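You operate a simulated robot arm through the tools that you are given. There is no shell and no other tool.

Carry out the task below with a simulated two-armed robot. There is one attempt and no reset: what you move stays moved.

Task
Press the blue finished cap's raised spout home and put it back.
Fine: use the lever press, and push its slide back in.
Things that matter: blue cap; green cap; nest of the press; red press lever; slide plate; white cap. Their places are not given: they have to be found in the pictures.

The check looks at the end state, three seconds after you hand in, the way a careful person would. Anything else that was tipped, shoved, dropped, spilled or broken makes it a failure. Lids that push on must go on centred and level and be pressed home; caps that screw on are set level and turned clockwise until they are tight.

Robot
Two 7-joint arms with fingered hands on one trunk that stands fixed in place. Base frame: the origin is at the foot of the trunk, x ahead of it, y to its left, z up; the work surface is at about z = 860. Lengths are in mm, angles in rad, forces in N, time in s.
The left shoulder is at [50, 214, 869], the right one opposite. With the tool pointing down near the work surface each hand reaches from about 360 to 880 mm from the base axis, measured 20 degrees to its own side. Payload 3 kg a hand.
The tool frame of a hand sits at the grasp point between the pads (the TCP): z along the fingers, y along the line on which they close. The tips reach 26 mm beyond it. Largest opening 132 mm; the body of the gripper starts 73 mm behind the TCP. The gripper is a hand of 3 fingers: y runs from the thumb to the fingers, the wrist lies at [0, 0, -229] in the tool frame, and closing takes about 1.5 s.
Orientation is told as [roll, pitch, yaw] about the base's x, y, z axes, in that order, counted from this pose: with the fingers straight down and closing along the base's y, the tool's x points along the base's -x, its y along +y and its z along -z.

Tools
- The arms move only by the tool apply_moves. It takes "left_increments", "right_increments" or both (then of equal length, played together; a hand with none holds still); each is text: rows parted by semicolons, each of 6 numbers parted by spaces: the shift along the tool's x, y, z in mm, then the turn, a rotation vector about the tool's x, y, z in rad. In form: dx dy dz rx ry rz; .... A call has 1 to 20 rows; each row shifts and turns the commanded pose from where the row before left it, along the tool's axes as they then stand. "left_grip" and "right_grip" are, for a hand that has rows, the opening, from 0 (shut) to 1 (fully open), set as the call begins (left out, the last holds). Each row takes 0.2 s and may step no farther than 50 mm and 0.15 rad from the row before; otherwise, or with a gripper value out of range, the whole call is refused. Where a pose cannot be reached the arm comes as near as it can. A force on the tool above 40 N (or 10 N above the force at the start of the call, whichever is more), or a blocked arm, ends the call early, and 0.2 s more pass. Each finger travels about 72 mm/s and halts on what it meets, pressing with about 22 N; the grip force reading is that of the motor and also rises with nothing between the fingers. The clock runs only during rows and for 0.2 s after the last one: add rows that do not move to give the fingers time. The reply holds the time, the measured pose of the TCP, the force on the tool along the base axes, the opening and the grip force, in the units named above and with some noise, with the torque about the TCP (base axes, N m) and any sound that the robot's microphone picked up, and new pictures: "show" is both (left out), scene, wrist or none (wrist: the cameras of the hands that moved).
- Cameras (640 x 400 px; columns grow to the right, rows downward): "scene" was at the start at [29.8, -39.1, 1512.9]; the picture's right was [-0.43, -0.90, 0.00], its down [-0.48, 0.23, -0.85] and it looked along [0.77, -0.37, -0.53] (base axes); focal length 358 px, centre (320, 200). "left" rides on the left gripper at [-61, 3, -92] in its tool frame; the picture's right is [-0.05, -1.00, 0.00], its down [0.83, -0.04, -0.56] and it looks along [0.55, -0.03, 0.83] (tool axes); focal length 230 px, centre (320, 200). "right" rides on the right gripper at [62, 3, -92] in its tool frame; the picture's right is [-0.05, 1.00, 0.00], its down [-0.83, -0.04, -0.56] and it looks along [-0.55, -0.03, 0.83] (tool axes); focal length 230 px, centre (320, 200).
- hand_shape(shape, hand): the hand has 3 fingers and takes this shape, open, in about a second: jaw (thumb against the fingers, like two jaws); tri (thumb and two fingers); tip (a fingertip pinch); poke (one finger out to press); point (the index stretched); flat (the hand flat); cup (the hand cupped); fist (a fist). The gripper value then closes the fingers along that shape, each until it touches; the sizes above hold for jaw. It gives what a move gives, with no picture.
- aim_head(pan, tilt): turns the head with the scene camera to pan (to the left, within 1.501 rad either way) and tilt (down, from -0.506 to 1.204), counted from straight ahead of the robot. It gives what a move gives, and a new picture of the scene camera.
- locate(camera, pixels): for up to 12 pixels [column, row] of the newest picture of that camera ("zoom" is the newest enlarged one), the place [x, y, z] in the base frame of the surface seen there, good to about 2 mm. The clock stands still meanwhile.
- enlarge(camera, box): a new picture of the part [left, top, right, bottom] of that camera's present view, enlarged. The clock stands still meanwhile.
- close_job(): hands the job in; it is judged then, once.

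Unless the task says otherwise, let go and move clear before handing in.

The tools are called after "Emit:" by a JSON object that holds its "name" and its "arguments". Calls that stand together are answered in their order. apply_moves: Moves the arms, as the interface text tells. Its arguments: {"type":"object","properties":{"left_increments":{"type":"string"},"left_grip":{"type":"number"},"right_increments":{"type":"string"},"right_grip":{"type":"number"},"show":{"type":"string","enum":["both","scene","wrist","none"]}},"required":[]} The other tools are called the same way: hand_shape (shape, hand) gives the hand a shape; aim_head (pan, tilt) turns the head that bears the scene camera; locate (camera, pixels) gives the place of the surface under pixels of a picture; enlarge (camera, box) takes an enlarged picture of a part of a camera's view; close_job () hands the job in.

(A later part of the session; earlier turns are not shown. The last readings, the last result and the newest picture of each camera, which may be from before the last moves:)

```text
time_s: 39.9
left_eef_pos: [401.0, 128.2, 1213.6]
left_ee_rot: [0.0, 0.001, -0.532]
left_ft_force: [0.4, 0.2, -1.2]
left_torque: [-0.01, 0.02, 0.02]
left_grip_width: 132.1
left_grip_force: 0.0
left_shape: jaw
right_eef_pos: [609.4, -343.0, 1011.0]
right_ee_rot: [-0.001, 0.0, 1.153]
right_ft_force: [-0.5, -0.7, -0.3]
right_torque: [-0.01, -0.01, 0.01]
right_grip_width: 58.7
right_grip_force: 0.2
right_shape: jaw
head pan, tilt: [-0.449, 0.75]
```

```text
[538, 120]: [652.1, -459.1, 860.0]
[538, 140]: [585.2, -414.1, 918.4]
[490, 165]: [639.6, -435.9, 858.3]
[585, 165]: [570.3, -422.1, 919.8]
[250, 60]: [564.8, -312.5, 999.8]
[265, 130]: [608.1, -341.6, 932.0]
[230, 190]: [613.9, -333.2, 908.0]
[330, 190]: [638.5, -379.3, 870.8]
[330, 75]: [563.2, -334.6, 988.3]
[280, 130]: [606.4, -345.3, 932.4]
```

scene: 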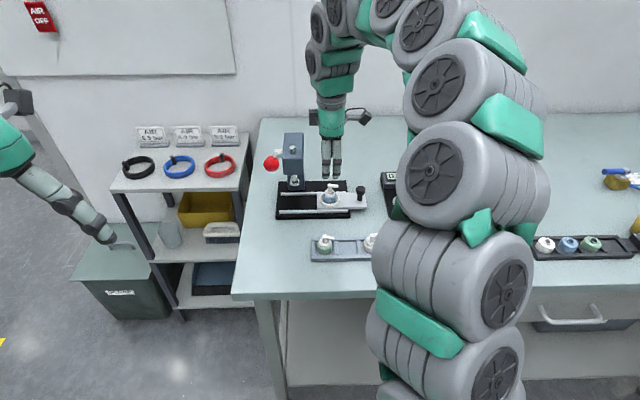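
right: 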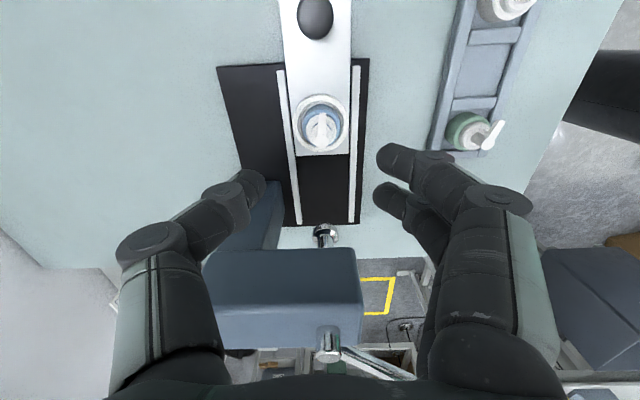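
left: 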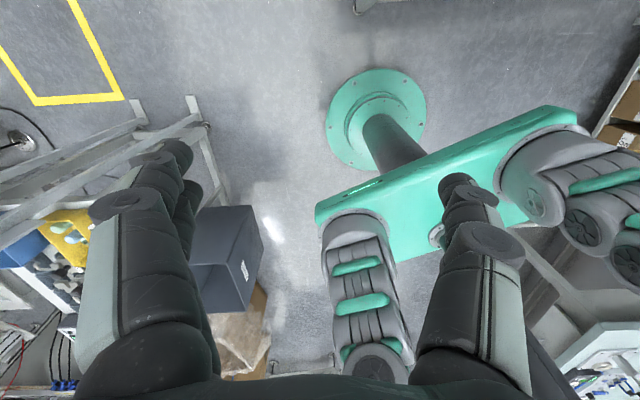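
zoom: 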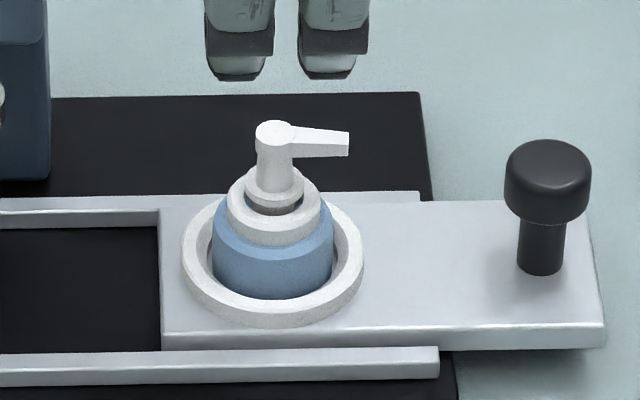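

The cap sits level in the nest with its stem top at z 932, below the ram foot (≈940). Now I'll move above the knob at about (575,-412).

Emit:
{"name": "apply_moves", "arguments": {"right_increments": "19 0.8 0 0 0 0; 19 0.8 0 0 0 0; 19 0.8 0 0 0 0; 20 0.8 0 0 0 0; 0 0 20 0 0 0; 0 0 20 0 0 0; 0 0 0 0 0 0", "show": "both"}}

Emit:
{"name": "enlarge", "arguments": {"camera": "right", "box": [240, 90, 400, 235]}}

```text
time_s: 41.5
left_eef_pos: [401.5, 129.1, 1214.2]
left_ee_rot: [0.0, 0.001, -0.531]
left_ft_force: [-0.1, -0.6, 0.0]
left_torque: [-0.02, -0.01, 0.0]
left_grip_width: 131.8
left_grip_force: 0.1
left_shape: jaw
right_eef_pos: [575.1, -411.2, 969.2]
right_ee_rot: [-0.003, 0.001, 1.151]
right_ft_force: [-0.4, 0.2, -0.6]
right_torque: [0.04, 0.0, 0.0]
right_grip_width: 59.0
right_grip_force: 0.0
right_shape: jaw
head pan, tilt: [-0.449, 0.75]
```

scene: 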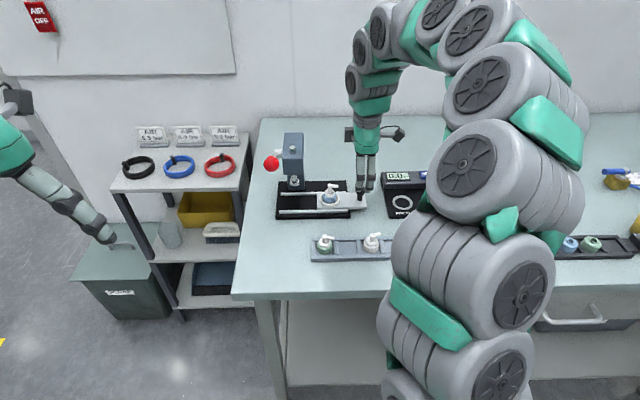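
right: 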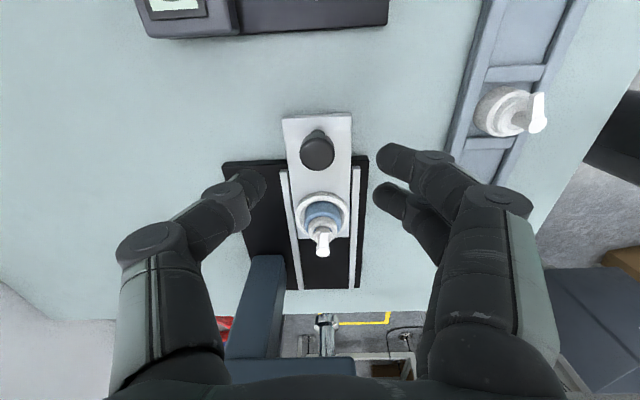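

```text
2.76 times, centred on (320, 162) of right
```

zoom: 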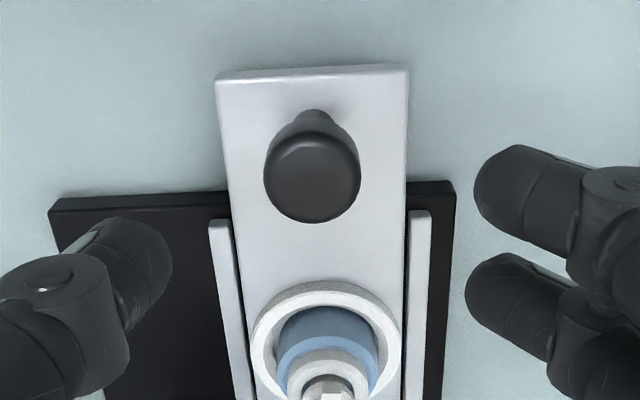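

The knob is at about tool (+1.9,-1.9) relative to the TCP. I'll correct, lower to z≈925.5, and grip it.

Emit:
{"name": "apply_moves", "arguments": {"right_increments": "1.9 -1.9 0 0 0 0; 0 0 20 0 0 0; 0 0 15 0 0 0; 0 0 8.5 0 0 0; 0 0 0 0 0 0", "show": "none"}}

Emit:
{"name": "apply_moves", "arguments": {"right_increments": "0 0 0 0 0 0; 0 0 0 0 0 0; 0 0 0 0 0 0; 0 0 0 0 0 0; 0 0 0 0 0 0; 0 0 0 0 0 0", "right_grip": 0.0, "show": "both"}}

```text
time_s: 42.7
left_eef_pos: [401.0, 128.8, 1215.2]
left_ee_rot: [0.0, 0.002, -0.533]
left_ft_force: [-1.0, -0.4, -0.7]
left_torque: [0.04, 0.03, -0.02]
left_grip_width: 132.0
left_grip_force: 0.1
left_shape: jaw
right_eef_pos: [577.2, -412.2, 927.4]
right_ee_rot: [-0.002, 0.0, 1.151]
right_ft_force: [-0.4, -0.7, -0.4]
right_torque: [0.0, 0.01, 0.0]
right_grip_width: 59.0
right_grip_force: 0.0
right_shape: jaw
head pan, tilt: [-0.449, 0.75]
```

```text
time_s: 44.1
left_eef_pos: [400.8, 128.4, 1214.5]
left_ee_rot: [0.001, -0.001, -0.53]
left_ft_force: [0.2, 0.3, -0.3]
left_torque: [-0.02, 0.02, -0.03]
left_grip_width: 131.9
left_grip_force: 0.2
left_shape: jaw
right_eef_pos: [576.8, -412.1, 927.5]
right_ee_rot: [0.0, 0.0, 1.152]
right_ft_force: [0.6, -0.7, -3.8]
right_torque: [0.0, -0.02, -0.04]
right_grip_width: 14.5
right_grip_force: 22.0
right_shape: jaw
head pan, tilt: [-0.449, 0.75]
```

scene: 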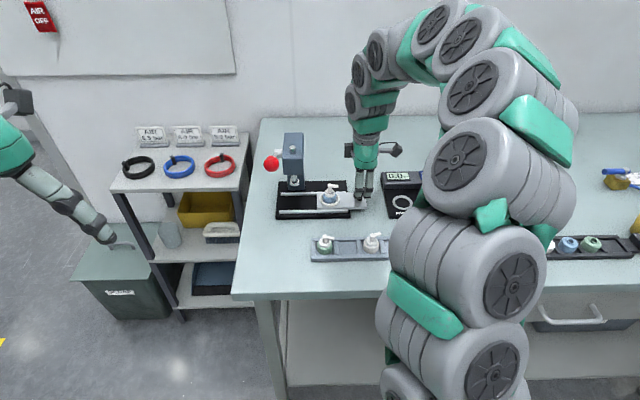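
right: 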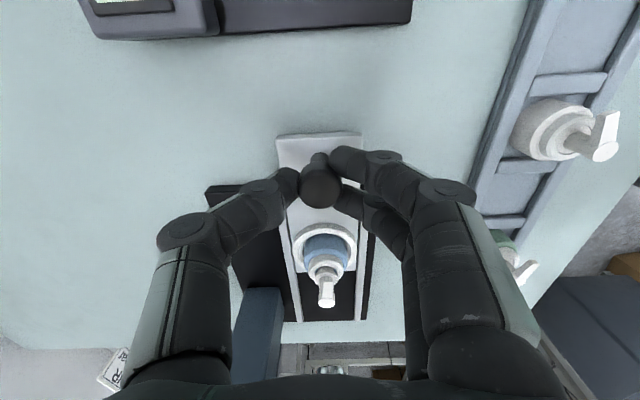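

The knob is held (14.5 mm, 22 N). I'll push the slide in slowly by 60 mm and then check that the spout will pass under the ram.

Emit:
{"name": "apply_moves", "arguments": {"right_increments": "-4 0 0 0 0 0; -4 0 0 0 0 0; -4 0 0 0 0 0; -4 0 0 0 0 0; -4 0 0 0 0 0; -4 0 0 0 0 0; -4 0 0 0 0 0; -4 0 0 0 0 0; -4 0 0 0 0 0; -4 0 0 0 0 0; -4 0 0 0 0 0; -4 0 0 0 0 0; 0 0 0 0 0 0", "show": "both"}}

Emit:
{"name": "enlarge", "arguments": {"camera": "scene", "box": [270, 130, 370, 215]}}

```text
time_s: 46.9
left_eef_pos: [400.3, 129.0, 1215.1]
left_ee_rot: [0.001, -0.001, -0.535]
left_ft_force: [-0.4, -1.2, -0.2]
left_torque: [0.01, 0.0, 0.03]
left_grip_width: 131.5
left_grip_force: 0.1
left_shape: jaw
right_eef_pos: [596.4, -368.9, 926.4]
right_ee_rot: [0.001, -0.001, 1.153]
right_ft_force: [0.5, -0.8, 8.6]
right_torque: [-0.01, 0.01, 0.02]
right_grip_width: 14.7
right_grip_force: 21.5
right_shape: jaw
head pan, tilt: [-0.449, 0.75]
```

scene: 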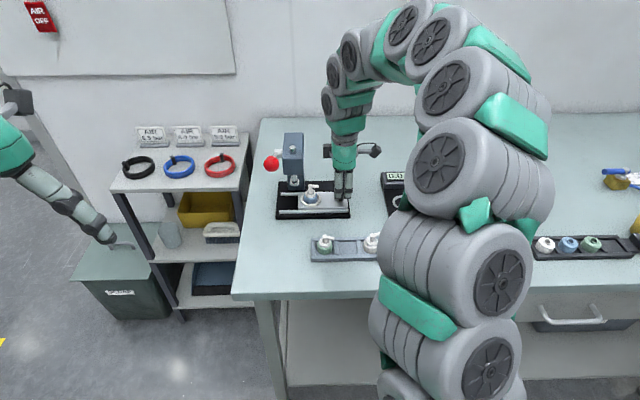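
right: 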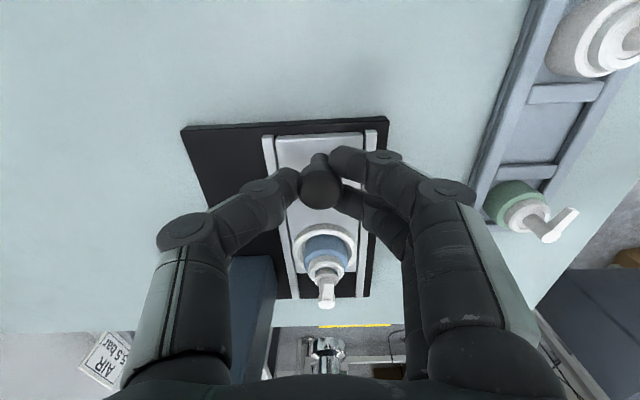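

```text
4.71 times, centred on (320, 172) of scene
```

zoom: 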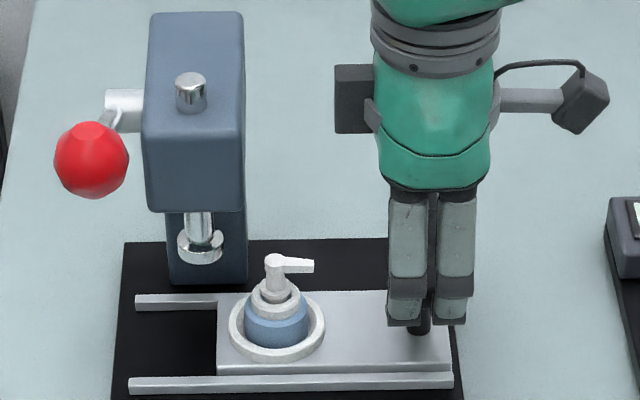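

The cap rides level. The ram foot (200,245) stands above the stem height, so I'll continue pushing in another 28 mm.

Emit:
{"name": "apply_moves", "arguments": {"right_increments": "-4 0 0 0 0 0; -4 0 0 0 0 0; -4 0 0 0 0 0; -4 0 0 0 0 0; -4 0 0 0 0 0; -4 0 0 0 0 0; -4 0 0 0 0 0; 0 0 0 0 0 0", "show": "both"}}

Emit:
{"name": "enlarge", "arguments": {"camera": "scene", "box": [270, 130, 370, 215]}}

```text
time_s: 48.7
left_eef_pos: [400.5, 129.0, 1214.6]
left_ee_rot: [-0.001, 0.001, -0.532]
left_ft_force: [0.5, 1.0, -0.1]
left_torque: [0.01, 0.02, -0.06]
left_grip_width: 131.8
left_grip_force: 0.1
left_shape: jaw
right_eef_pos: [607.6, -344.8, 925.1]
right_ee_rot: [-0.002, -0.002, 1.152]
right_ft_force: [-6.1, 4.2, 14.9]
right_torque: [0.16, 0.16, 0.01]
right_grip_width: 15.4
right_grip_force: 22.2
right_shape: jaw
head pan, tilt: [-0.449, 0.75]
```

scene: 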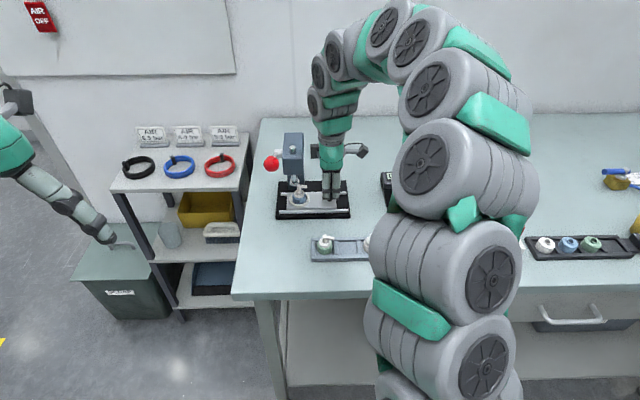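
right: 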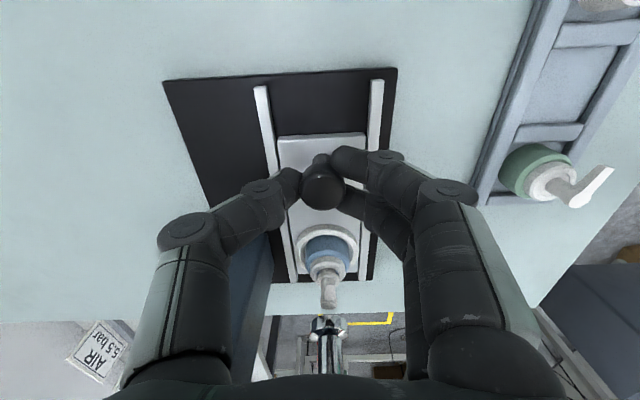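

```text
4.71 times, centred on (320, 172) of scene
```

zoom: 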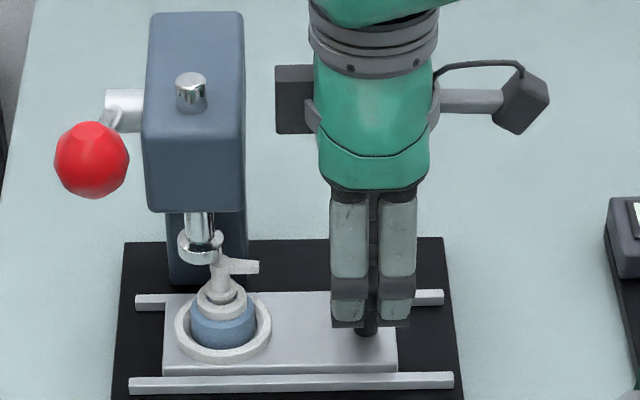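

About 9.5 mm remain; the readings show a side load (+v 7 N) and 15 N vertical from slight misalignment of my hand on the knob. I'll ease 1.5 mm toward +y and up 1 mm, then continue in small steps.

Emit:
{"name": "apply_moves", "arguments": {"right_increments": "0 1.5 -1 0 0 0; 0 0 0 0 0 0", "show": "none"}}

Emit:
{"name": "apply_moves", "arguments": {"right_increments": "-2 0 0 0 0 0; -2 0 0 0 0 0; -2 0 0 0 0 0; 0 0 0 0 0 0", "show": "both"}}

Emit:
{"name": "enlarge", "arguments": {"camera": "scene", "box": [270, 150, 350, 215]}}

```text
time_s: 49.3
left_eef_pos: [401.0, 129.0, 1216.2]
left_ee_rot: [0.001, -0.001, -0.533]
left_ft_force: [0.6, 0.1, -0.2]
left_torque: [0.0, -0.02, -0.02]
left_grip_width: 131.6
left_grip_force: 0.1
left_shape: jaw
right_eef_pos: [605.7, -345.5, 925.8]
right_ee_rot: [-0.001, 0.0, 1.151]
right_ft_force: [6.8, -3.1, 4.7]
right_torque: [-0.04, -0.11, -0.03]
right_grip_width: 15.3
right_grip_force: 22.0
right_shape: jaw
head pan, tilt: [-0.449, 0.75]
```

```text
time_s: 50.3
left_eef_pos: [401.3, 129.2, 1214.6]
left_ee_rot: [0.0, -0.001, -0.534]
left_ft_force: [-0.1, 0.5, -0.9]
left_torque: [-0.03, -0.01, -0.02]
left_grip_width: 132.1
left_grip_force: 0.0
left_shape: jaw
right_eef_pos: [609.2, -339.3, 926.7]
right_ee_rot: [0.0, -0.001, 1.154]
right_ft_force: [9.8, -2.0, -2.3]
right_torque: [-0.05, -0.21, 0.0]
right_grip_width: 14.5
right_grip_force: 21.9
right_shape: jaw
head pan, tilt: [-0.449, 0.75]
```

scene: 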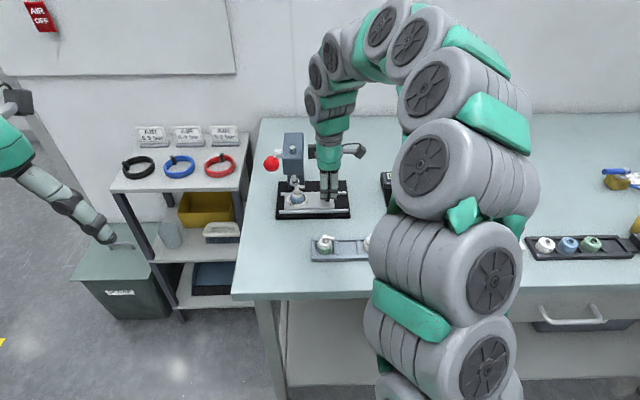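
right: 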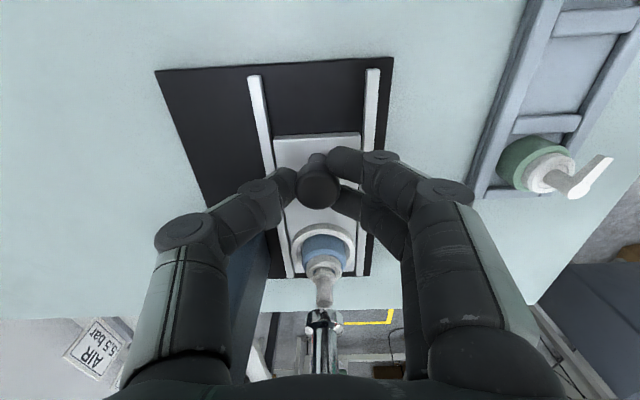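

```text
6.15 times, centred on (310, 182) of scene
```

zoom: 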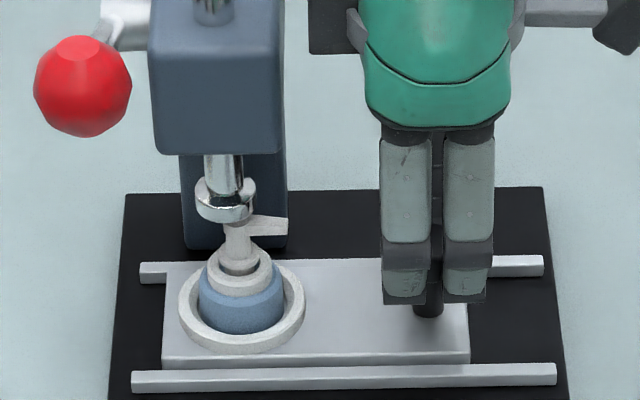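

The slide is nearly in (≈4 mm left), and I over-corrected sideways a bit (v -10 N). I'll ease back 0.8 mm and push on in 1 mm steps until it stops.

Emit:
{"name": "apply_moves", "arguments": {"right_increments": "0 -0.8 0 0 0 0; -1 0 0 0 0 0; -1 0 0 0 0 0; -1 0 0 0 0 0; 0 0 0 0 0 0", "show": "none"}}

Emit:
{"name": "apply_moves", "arguments": {"right_increments": "-1 0 0 0 0 0; -1 0 0 0 0 0; 0 0 0 0 0 0", "show": "both"}}

Emit:
{"name": "enlarge", "arguments": {"camera": "scene", "box": [270, 150, 350, 215]}}

```text
time_s: 51.5
left_eef_pos: [401.4, 129.3, 1214.4]
left_ee_rot: [0.0, -0.001, -0.533]
left_ft_force: [-0.3, -0.6, 0.1]
left_torque: [-0.02, -0.01, 0.0]
left_grip_width: 131.7
left_grip_force: 0.0
left_shape: jaw
right_eef_pos: [610.2, -335.4, 925.4]
right_ee_rot: [0.0, 0.001, 1.151]
right_ft_force: [-0.3, 0.3, 6.7]
right_torque: [0.04, 0.02, -0.04]
right_grip_width: 14.5
right_grip_force: 22.0
right_shape: jaw
head pan, tilt: [-0.449, 0.75]
```

```text
time_s: 52.3
left_eef_pos: [401.9, 128.8, 1213.8]
left_ee_rot: [0.0, 0.0, -0.532]
left_ft_force: [-0.1, 1.1, 0.6]
left_torque: [-0.02, -0.03, 0.03]
left_grip_width: 131.8
left_grip_force: 0.0
left_shape: jaw
right_eef_pos: [611.1, -334.3, 925.1]
right_ee_rot: [0.0, -0.001, 1.152]
right_ft_force: [-2.1, -1.8, 6.3]
right_torque: [-0.01, 0.02, 0.02]
right_grip_width: 14.6
right_grip_force: 22.4
right_shape: jaw
head pan, tilt: [-0.449, 0.75]
```

scene: 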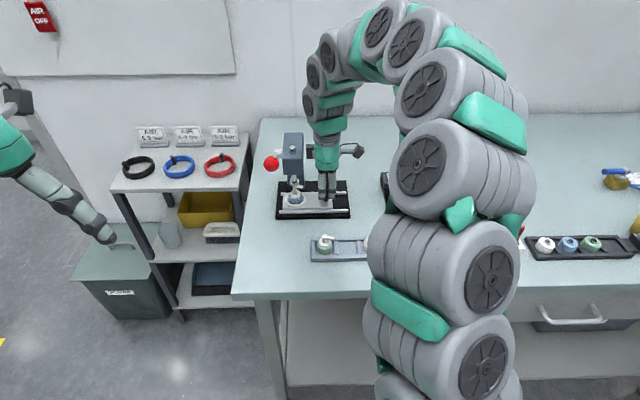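
right: 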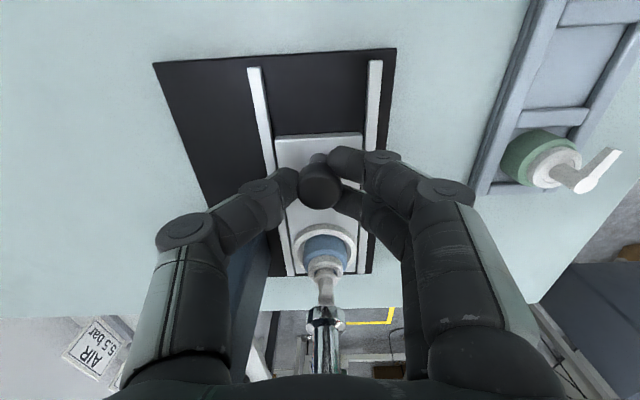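

```text
6.15 times, centred on (310, 182) of scene
```

zoom: 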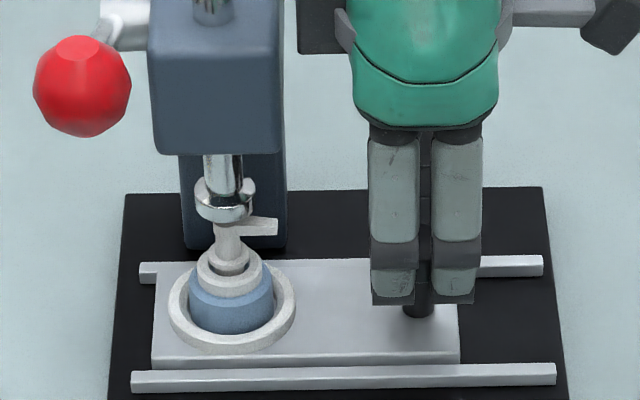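

The plate's left edge now stands relative to the rail end just as at the start, and resistance along u begins. One more millimetre to confirm it is against its stop.

Emit:
{"name": "apply_moves", "arguments": {"right_increments": "-1 0 0 0 0 0; -1 0 0 0 0 0; 0 0 0 0 0 0", "show": "scene"}}

Emit:
{"name": "enlarge", "arguments": {"camera": "scene", "box": [270, 150, 350, 215]}}

```text
time_s: 53.1
left_eef_pos: [400.0, 128.5, 1214.8]
left_ee_rot: [0.001, 0.001, -0.532]
left_ft_force: [-0.3, 0.4, 0.4]
left_torque: [-0.03, -0.03, 0.0]
left_grip_width: 131.7
left_grip_force: 0.1
left_shape: jaw
right_eef_pos: [610.8, -334.9, 926.0]
right_ee_rot: [-0.001, 0.002, 1.15]
right_ft_force: [-4.2, -18.1, 2.9]
right_torque: [-0.32, 0.08, 0.01]
right_grip_width: 14.7
right_grip_force: 22.3
right_shape: jaw
head pan, tilt: [-0.449, 0.75]
```

scene: 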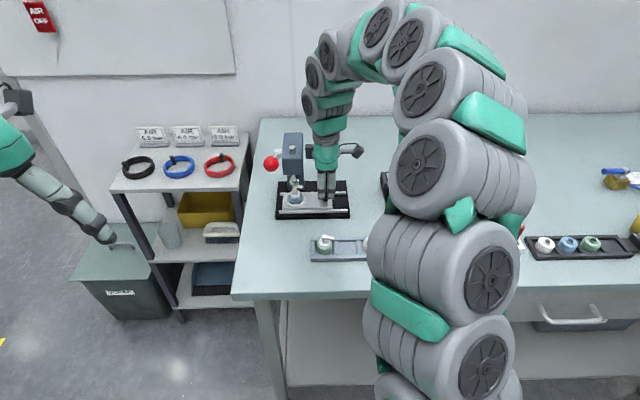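

```text
6.15 times, centred on (310, 182) of scene
```

zoom: 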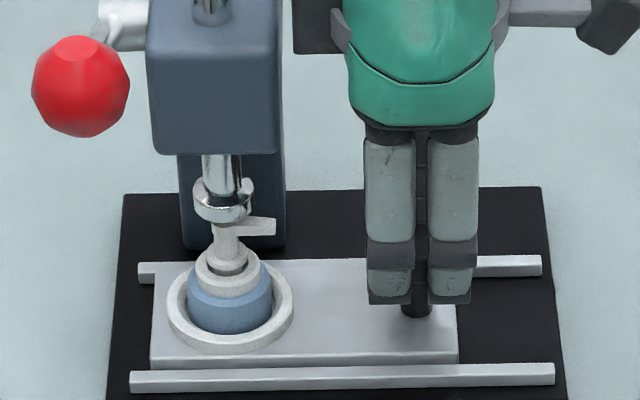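

The slide is against its stop (18 N along the rails). I'll relieve that load and open the fingers slowly, then see whether the slide stays.

Emit:
{"name": "apply_moves", "arguments": {"right_increments": "1 0 0 0 0 0; 0.5 0 0 0 0 0; 0 0 0 0 0 0", "show": "none"}}

Emit:
{"name": "apply_moves", "arguments": {"right_increments": "0 0 0 0 0 0; 0 0 0 0 0 0; 0 0 0 0 0 0; 0 0 0 0 0 0; 0 0 0 0 0 0", "right_grip": 0.5, "show": "both"}}

Emit:
{"name": "enlarge", "arguments": {"camera": "scene", "box": [270, 150, 350, 215]}}

```text
time_s: 53.9
left_eef_pos: [400.4, 128.6, 1213.8]
left_ee_rot: [-0.001, -0.002, -0.533]
left_ft_force: [-0.1, 0.1, 0.0]
left_torque: [0.01, 0.03, 0.06]
left_grip_width: 132.0
left_grip_force: 0.0
left_shape: jaw
right_eef_pos: [611.3, -333.8, 926.1]
right_ee_rot: [-0.001, 0.0, 1.151]
right_ft_force: [-2.5, -13.0, -0.4]
right_torque: [-0.22, 0.04, 0.0]
right_grip_width: 14.3
right_grip_force: 22.0
right_shape: jaw
head pan, tilt: [-0.449, 0.75]
```

```text
time_s: 55.1
left_eef_pos: [399.9, 130.1, 1215.1]
left_ee_rot: [-0.001, -0.001, -0.533]
left_ft_force: [-0.3, 0.7, -0.2]
left_torque: [-0.02, -0.01, 0.03]
left_grip_width: 131.7
left_grip_force: 0.0
left_shape: jaw
right_eef_pos: [610.5, -334.4, 926.7]
right_ee_rot: [0.0, -0.001, 1.151]
right_ft_force: [-0.1, 0.5, 0.6]
right_torque: [-0.02, -0.04, -0.01]
right_grip_width: 65.3
right_grip_force: 0.1
right_shape: jaw
head pan, tilt: [-0.449, 0.75]
```

scene: 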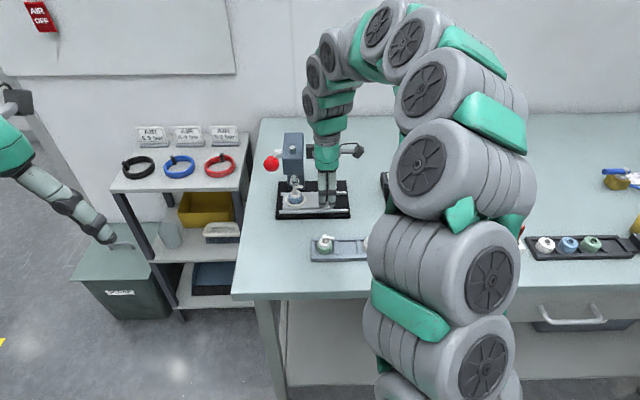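
right: 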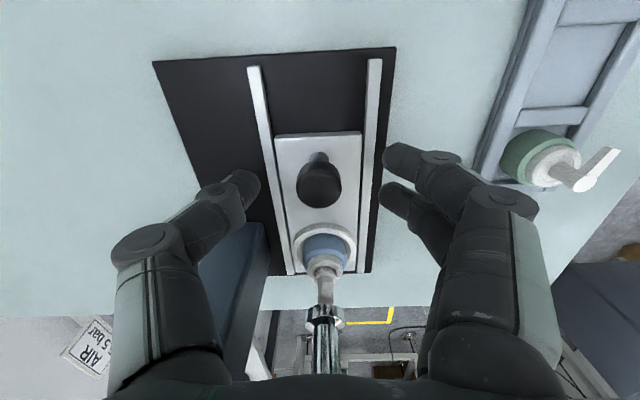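

```text
6.15 times, centred on (310, 182) of scene
```

zoom: 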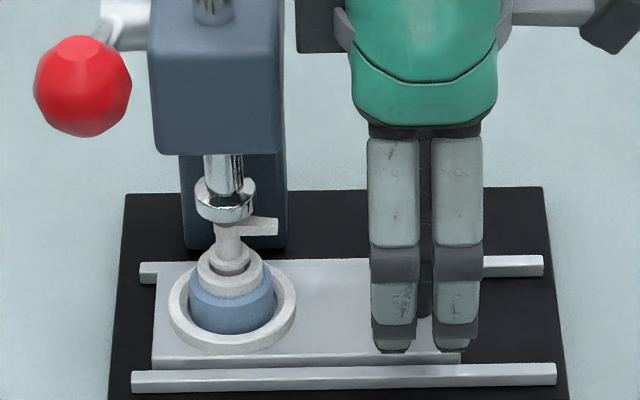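

The slide stays home after release, with the stem under the ram foot. Next I'll lift the hand clear and measure the red knob once more for the lever press.

Emit:
{"name": "locate", "arguments": {"camera": "zoom", "pixels": [[82, 87], [60, 87], [105, 87], [82, 60], [82, 115], [118, 30], [215, 212], [222, 205], [228, 240], [265, 230]]}}

Emit:
{"name": "apply_moves", "arguments": {"right_increments": "0 0 -15 0 0 0; 0 0 -35 0 0 0; 0 0 -45 0 0 0; 0 0 -45 0 0 0; 0 0 -45 0 0 0; 0 0 0 0 0 0", "show": "both"}}

```text
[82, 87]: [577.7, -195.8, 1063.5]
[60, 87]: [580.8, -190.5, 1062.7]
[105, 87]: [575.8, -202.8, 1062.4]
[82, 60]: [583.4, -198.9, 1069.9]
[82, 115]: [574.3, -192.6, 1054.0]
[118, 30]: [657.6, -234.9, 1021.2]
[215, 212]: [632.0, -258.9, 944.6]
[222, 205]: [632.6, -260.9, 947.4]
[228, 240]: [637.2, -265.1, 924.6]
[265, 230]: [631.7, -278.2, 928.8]
```

```text
time_s: 56.5
left_eef_pos: [400.9, 129.2, 1215.0]
left_ee_rot: [-0.001, 0.0, -0.532]
left_ft_force: [-0.7, -0.4, -1.0]
left_torque: [-0.02, -0.01, 0.01]
left_grip_width: 132.0
left_grip_force: 0.0
left_shape: jaw
right_eef_pos: [610.4, -334.2, 1110.2]
right_ee_rot: [0.001, 0.0, 1.152]
right_ft_force: [0.4, 0.9, -0.2]
right_torque: [0.03, 0.01, 0.01]
right_grip_width: 65.4
right_grip_force: 0.0
right_shape: jaw
head pan, tilt: [-0.449, 0.75]
```

scene: 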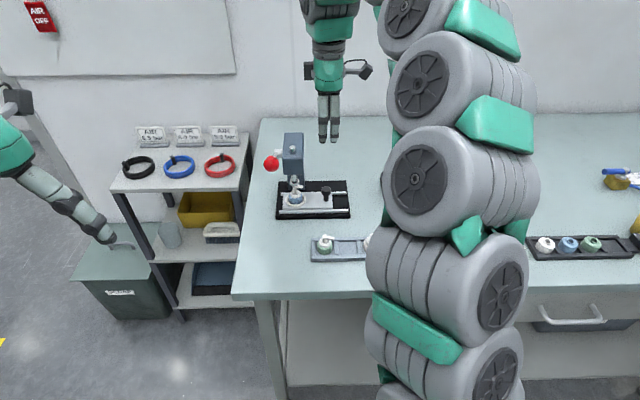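
right: 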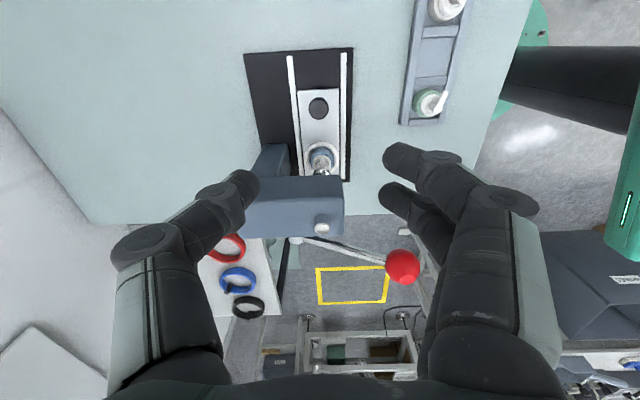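

The knob's centre works out at (590,-199.4,1053.4), matching its place (403,266) in the wrist view. I'll look closely at the lever's pivot to know its arc.

Emit:
{"name": "enlarge", "arguments": {"camera": "scene", "box": [255, 130, 315, 175]}}

Emit:
{"name": "locate", "arguments": {"camera": "zoom", "pixels": [[215, 170], [225, 150], [195, 190], [240, 165], [180, 180], [250, 150], [360, 160], [205, 200], [235, 140]]}}

Emit:
{"name": "enlarge", "arguments": {"camera": "right", "box": [270, 180, 430, 300]}}

```text
8.89 times, centred on (285, 152) of scene
```

zoom: 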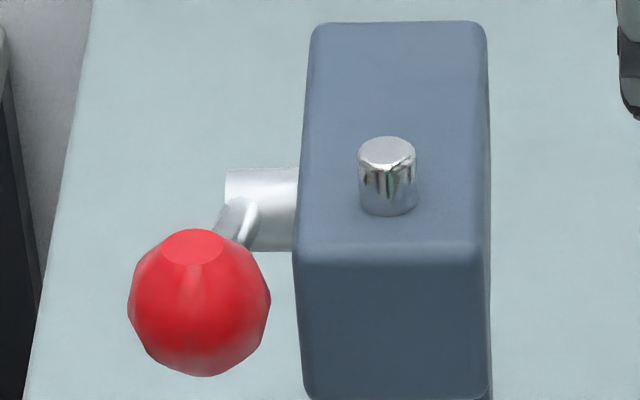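

```text
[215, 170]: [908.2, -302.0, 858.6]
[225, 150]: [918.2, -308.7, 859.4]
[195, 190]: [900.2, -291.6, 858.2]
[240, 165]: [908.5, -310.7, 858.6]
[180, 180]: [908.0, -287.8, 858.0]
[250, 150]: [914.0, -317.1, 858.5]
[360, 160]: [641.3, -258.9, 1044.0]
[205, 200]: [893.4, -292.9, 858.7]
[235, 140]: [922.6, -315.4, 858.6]
```

```text
3.33 times, centred on (350, 240) of right
```

zoom: 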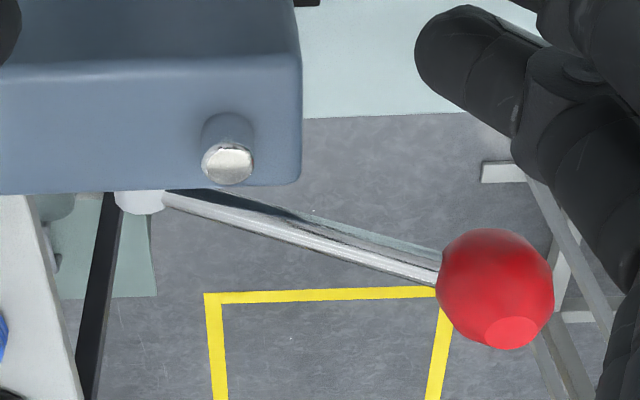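

Emit:
{"name": "locate", "arguments": {"camera": "zoom", "pixels": [[140, 203], [180, 205], [250, 228], [320, 248], [400, 270], [495, 285], [515, 330], [495, 240], [228, 165]]}}

```text
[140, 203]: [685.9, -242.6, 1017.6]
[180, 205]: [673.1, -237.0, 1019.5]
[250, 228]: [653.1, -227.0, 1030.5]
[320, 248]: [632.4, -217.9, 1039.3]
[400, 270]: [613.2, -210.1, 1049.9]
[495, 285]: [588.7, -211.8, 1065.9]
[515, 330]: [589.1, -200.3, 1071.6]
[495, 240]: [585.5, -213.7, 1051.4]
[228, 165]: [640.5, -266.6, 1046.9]
```

The lever runs from a pivot near (684,-241,1010) up to the ball (top z≈1071, at about (589,-200)). I'll close the fingers and move them above the ball.

Emit:
{"name": "apply_moves", "arguments": {"right_increments": "0 0 -20 0 0 0; -23 14.7 0 0 0 0; -23 14.7 0 0 0 0; -23 14.7 0 0 0 0; -23 14.7 0 0 0 0; -23 14.7 0 0 0 0; 0 0 0 0 0 0; 0 0 0 0 0 0", "right_grip": 0.0, "show": "both"}}

Emit:
{"name": "enlarge", "arguments": {"camera": "scene", "box": [230, 110, 330, 190]}}

```text
time_s: 58.3
left_eef_pos: [401.3, 129.2, 1214.9]
left_ee_rot: [0.0, 0.0, -0.533]
left_ft_force: [-1.1, -0.2, 0.3]
left_torque: [-0.02, 0.03, 0.0]
left_grip_width: 131.7
left_grip_force: 0.0
left_shape: jaw
right_eef_pos: [590.7, -199.5, 1131.9]
right_ee_rot: [0.001, -0.001, 1.153]
right_ft_force: [0.2, -0.1, -0.3]
right_torque: [-0.02, -0.01, -0.04]
right_grip_width: 0.0
right_grip_force: 22.6
right_shape: jaw
head pan, tilt: [-0.449, 0.75]
```

scene: 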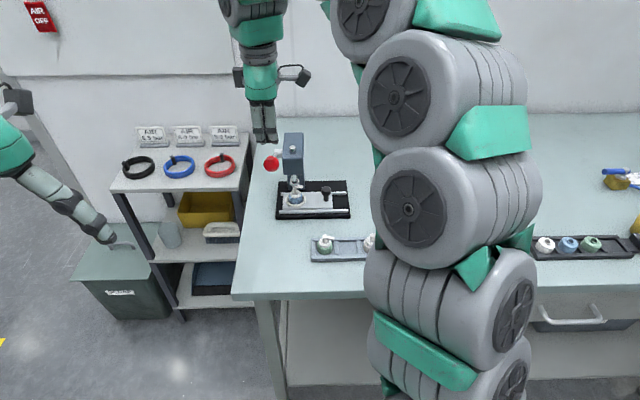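
right: 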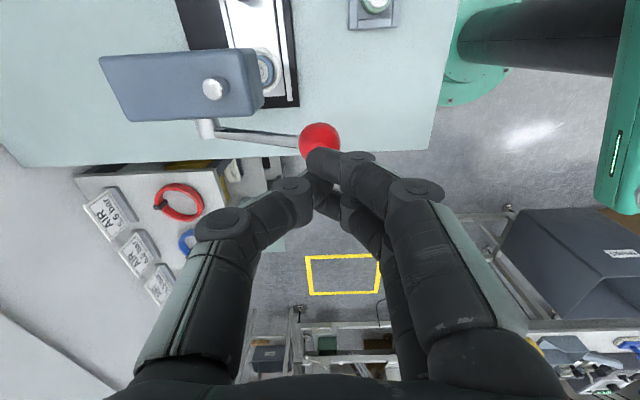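

```text
5.00 times, centred on (280, 150) of scene
```

zoom: 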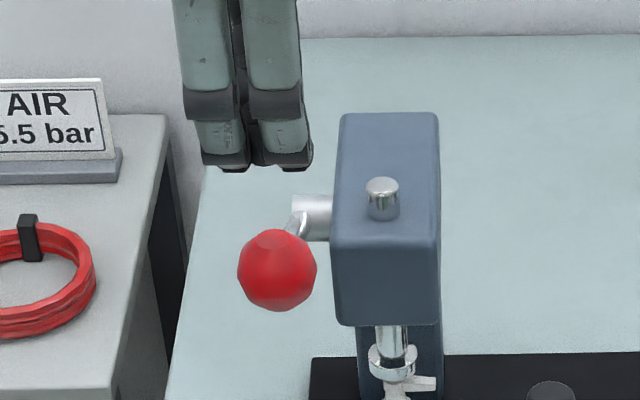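

The closed fingertips are over the ball, with the ball about 2 mm toward +x. I'll lower to just above it.

Emit:
{"name": "apply_moves", "arguments": {"right_increments": "2 0 10 0 0 0; 0 0 10 0 0 0; 0 0 9 0 0 0; 0 0 0 0 0 0", "show": "both"}}

Emit:
{"name": "enlarge", "arguments": {"camera": "scene", "box": [230, 110, 330, 190]}}

Emit:
{"name": "enlarge", "arguments": {"camera": "right", "box": [240, 80, 400, 220]}}

```text
time_s: 59.3
left_eef_pos: [401.1, 129.1, 1215.0]
left_ee_rot: [0.001, -0.001, -0.531]
left_ft_force: [-0.4, 0.3, 0.3]
left_torque: [0.0, -0.01, -0.05]
left_grip_width: 131.9
left_grip_force: 0.0
left_shape: jaw
right_eef_pos: [590.7, -199.6, 1102.1]
right_ee_rot: [-0.001, -0.001, 1.151]
right_ft_force: [0.0, 0.0, -0.2]
right_torque: [-0.05, 0.0, -0.02]
right_grip_width: 0.1
right_grip_force: 22.4
right_shape: jaw
head pan, tilt: [-0.449, 0.75]
```

scene: 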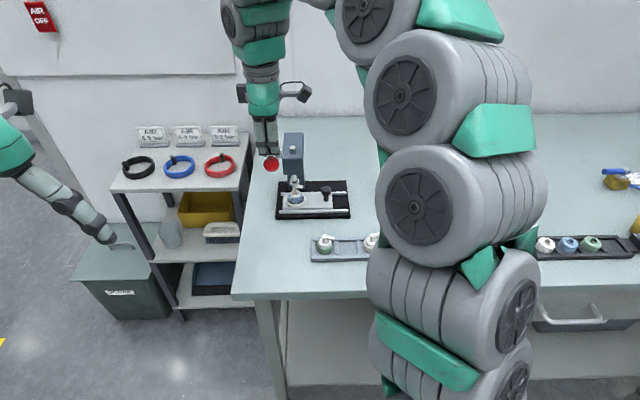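
right: 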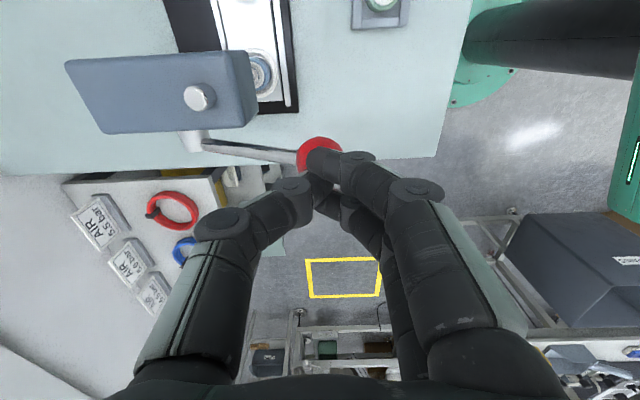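

```text
5.00 times, centred on (280, 150) of scene
```

zoom: 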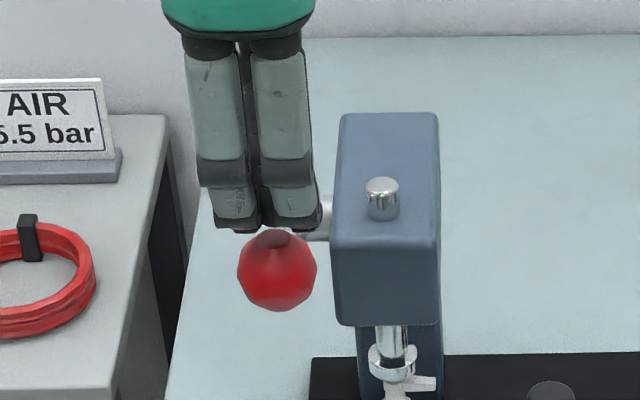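

```text
2.86 times, centred on (320, 150) of right
```

zoom: 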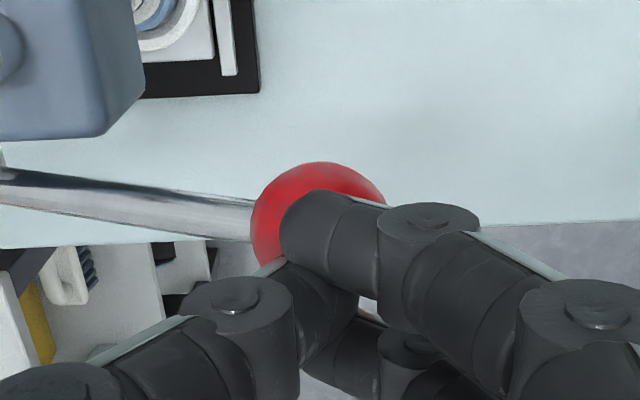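

The fingertips are just above the ball (tips at ≈1076, ball top ≈1071). I'll lower in small steps until contact and read the force.

Emit:
{"name": "apply_moves", "arguments": {"right_increments": "1 0 3 0 0 0; 0 0 2 0 0 0; 0 0 2 0 0 0; 0 0 0 0 0 0", "show": "none"}}

Emit:
{"name": "apply_moves", "arguments": {"right_increments": "0 1 3 0 0 0; 0 1 3 0 0 0; 0 0 0 0 0 0", "show": "scene"}}

Emit:
{"name": "enlarge", "arguments": {"camera": "scene", "box": [230, 120, 340, 210]}}

```text
time_s: 60.3
left_eef_pos: [400.5, 128.9, 1214.5]
left_ee_rot: [0.0, 0.001, -0.532]
left_ft_force: [-0.5, -0.1, 0.4]
left_torque: [0.02, 0.0, 0.0]
left_grip_width: 131.9
left_grip_force: 0.2
left_shape: jaw
right_eef_pos: [589.8, -201.5, 1096.5]
right_ee_rot: [0.0, 0.0, 1.152]
right_ft_force: [0.2, -0.1, 0.0]
right_torque: [-0.01, -0.01, -0.03]
right_grip_width: 0.0
right_grip_force: 22.1
right_shape: jaw
head pan, tilt: [-0.449, 0.75]
```

```text
time_s: 61.1
left_eef_pos: [401.2, 128.8, 1214.7]
left_ee_rot: [0.0, 0.002, -0.534]
left_ft_force: [0.2, -0.2, 0.1]
left_torque: [-0.01, -0.03, -0.03]
left_grip_width: 132.1
left_grip_force: 0.0
left_shape: jaw
right_eef_pos: [587.7, -202.4, 1092.1]
right_ee_rot: [0.001, -0.001, 1.152]
right_ft_force: [0.5, 0.1, 0.5]
right_torque: [0.02, -0.01, 0.0]
right_grip_width: 0.0
right_grip_force: 21.5
right_shape: jaw
head pan, tilt: [-0.449, 0.75]
```

scene: 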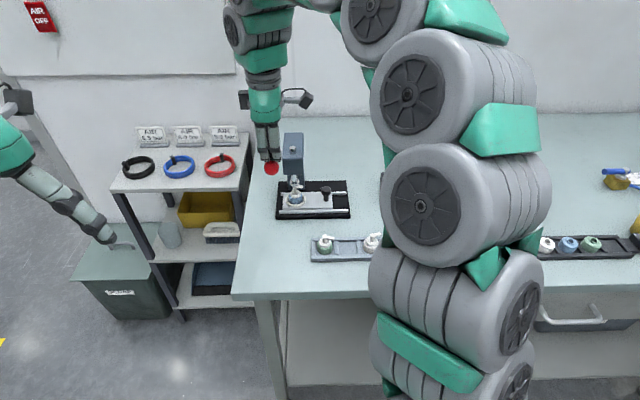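

```text
4.44 times, centred on (285, 165) of scene
```

zoom: 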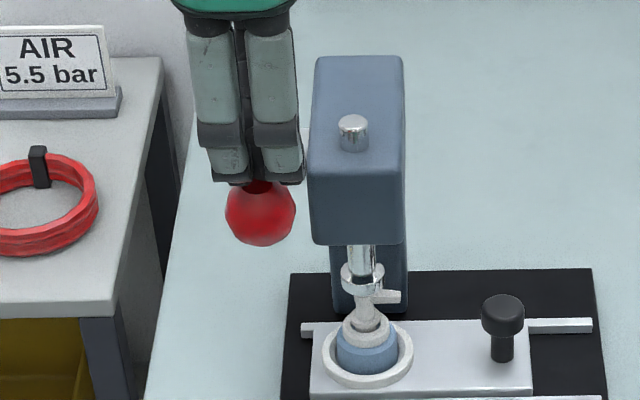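

The ball has already begun to move down with almost no force. I'll continue down along its arc, watching force and the ram.

Emit:
{"name": "apply_moves", "arguments": {"right_increments": "0 1 3 0 0 0; 0 1 3 0 0 0; 0 0.8 3 0 0 0; 0 0 0 0 0 0", "show": "scene"}}

Emit:
{"name": "enlarge", "arguments": {"camera": "scene", "box": [230, 120, 340, 210]}}

```text
time_s: 62.1
left_eef_pos: [400.1, 129.6, 1215.4]
left_ee_rot: [-0.001, 0.001, -0.532]
left_ft_force: [0.3, 0.1, -0.9]
left_torque: [-0.03, -0.01, -0.01]
left_grip_width: 131.8
left_grip_force: 0.1
left_shape: jaw
right_eef_pos: [585.5, -200.3, 1080.8]
right_ee_rot: [-0.001, 0.0, 1.151]
right_ft_force: [1.1, 0.0, 0.6]
right_torque: [0.01, 0.03, -0.06]
right_grip_width: 0.1
right_grip_force: 21.9
right_shape: jaw
head pan, tilt: [-0.449, 0.75]
```

scene: 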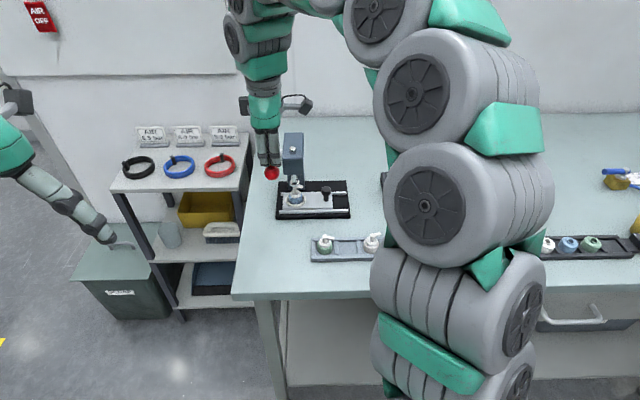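

```text
4.44 times, centred on (285, 165) of scene
```

zoom: 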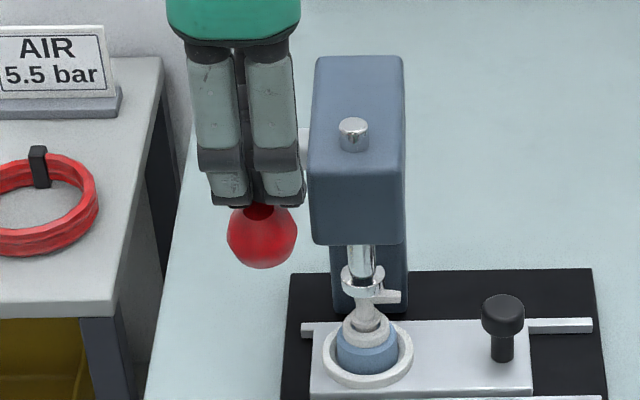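

The lever follows and the ram has begun to descend, force still low. I'll continue down.

Emit:
{"name": "apply_moves", "arguments": {"right_increments": "0 0.7 3 0 0 0; 0 0.6 3 0 0 0; 0 0.5 3 0 0 0; 0 0.4 3 0 0 0; 0 0 0 0 0 0", "show": "scene"}}

Emit:
{"name": "enlarge", "arguments": {"camera": "scene", "box": [230, 120, 340, 210]}}

```text
time_s: 63.3
left_eef_pos: [400.3, 129.1, 1215.5]
left_ee_rot: [0.0, 0.0, -0.532]
left_ft_force: [-0.6, -0.5, 0.9]
left_torque: [-0.01, 0.04, 0.0]
left_grip_width: 131.9
left_grip_force: 0.1
left_shape: jaw
right_eef_pos: [582.5, -198.5, 1068.5]
right_ee_rot: [0.001, -0.001, 1.152]
right_ft_force: [-0.3, -0.3, 1.4]
right_torque: [0.03, 0.03, 0.01]
right_grip_width: 0.1
right_grip_force: 21.8
right_shape: jaw
head pan, tilt: [-0.449, 0.75]
```

scene: 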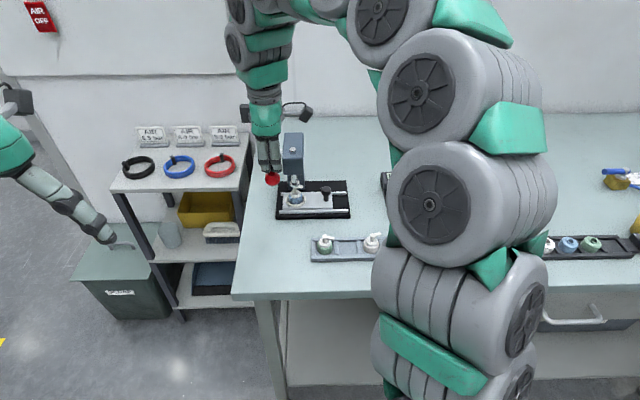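

```text
4.44 times, centred on (285, 165) of scene
```

zoom: 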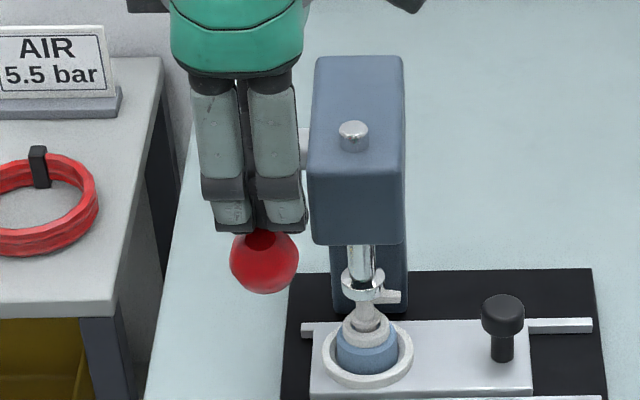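

The ram pin is going down slowly (gear ratio), so a long lever stroke is needed; force is still about 1 N. I'll continue another 20 mm along the arc.

Emit:
{"name": "apply_moves", "arguments": {"right_increments": "0 0.5 4 0 0 0; 0 0.4 4 0 0 0; 0 0.2 4 0 0 0; 0 0.1 4 0 0 0; 0 0 4 0 0 0; 0 0 0 0 0 0", "show": "both"}}

Emit:
{"name": "enlarge", "arguments": {"camera": "scene", "box": [240, 130, 340, 215]}}

```text
time_s: 64.7
left_eef_pos: [400.6, 128.8, 1215.2]
left_ee_rot: [-0.001, 0.002, -0.531]
left_ft_force: [0.3, 0.2, -0.2]
left_torque: [0.03, 0.0, 0.03]
left_grip_width: 131.7
left_grip_force: 0.1
left_shape: jaw
right_eef_pos: [582.1, -197.7, 1048.3]
right_ee_rot: [0.0, -0.001, 1.152]
right_ft_force: [-0.1, -0.8, 3.3]
right_torque: [-0.01, -0.02, 0.0]
right_grip_width: 0.1
right_grip_force: 22.1
right_shape: jaw
head pan, tilt: [-0.449, 0.75]
```

scene: 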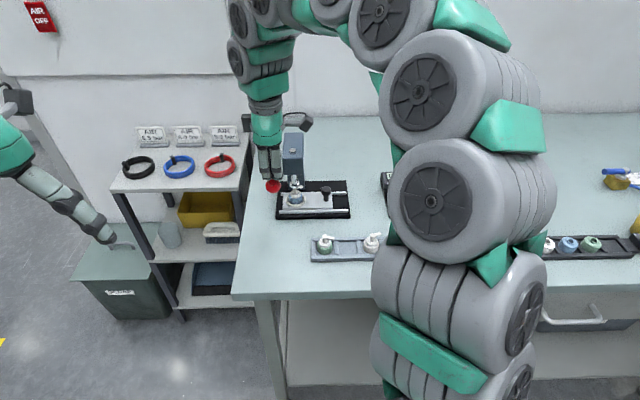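
right: 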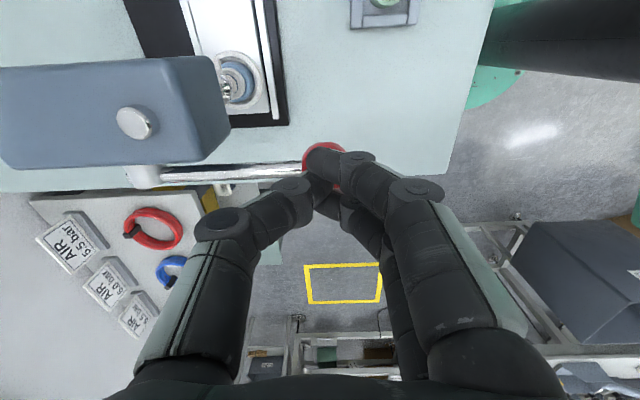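

```text
4.71 times, centred on (290, 172) of scene
```

zoom: 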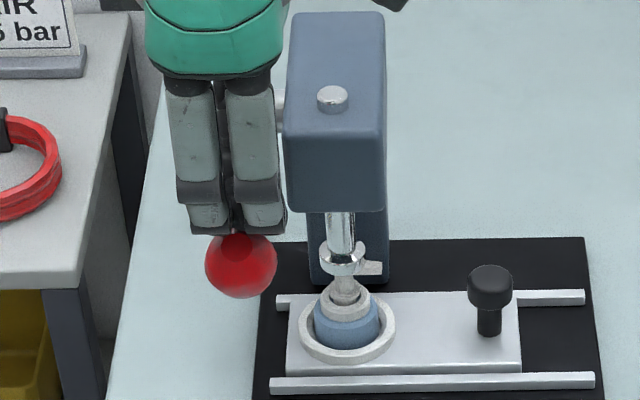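

The ram foot has come down onto the stem's top area; force 3.3 N. I'll continue in small steps, watching for the press force.

Emit:
{"name": "apply_moves", "arguments": {"right_increments": "0 -0.1 3 0 0 0; 0 -0.2 3 0 0 0; 0 -0.3 3 0 0 0; 0 0 0 0 0 0", "show": "scene"}}

Emit:
{"name": "enlarge", "arguments": {"camera": "scene", "box": [240, 130, 340, 215]}}

```text
time_s: 65.7
left_eef_pos: [399.4, 127.0, 1214.0]
left_ee_rot: [0.0, 0.0, -0.532]
left_ft_force: [-0.1, -0.8, -0.7]
left_torque: [-0.01, 0.0, 0.0]
left_grip_width: 131.8
left_grip_force: 0.0
left_shape: jaw
right_eef_pos: [582.0, -199.7, 1040.4]
right_ee_rot: [-0.003, 0.0, 1.152]
right_ft_force: [0.7, 0.7, 2.2]
right_torque: [0.03, -0.04, 0.0]
right_grip_width: 0.0
right_grip_force: 21.9
right_shape: jaw
head pan, tilt: [-0.449, 0.75]
```

scene: 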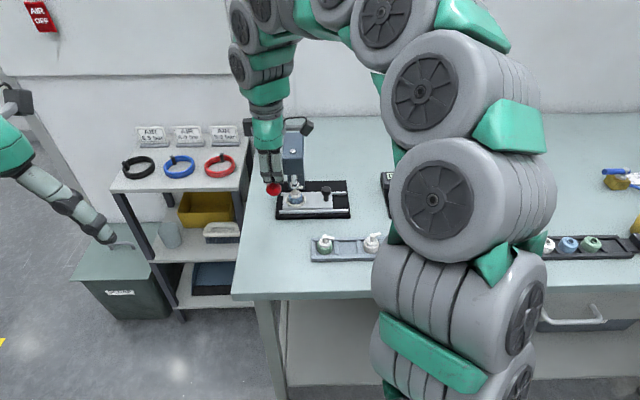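

```text
4.71 times, centred on (290, 172) of scene
```

zoom: 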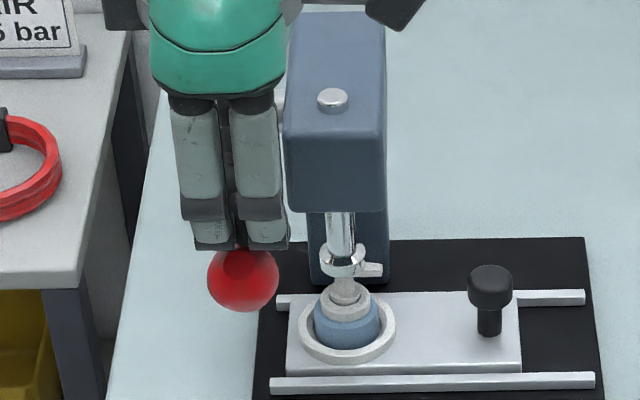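

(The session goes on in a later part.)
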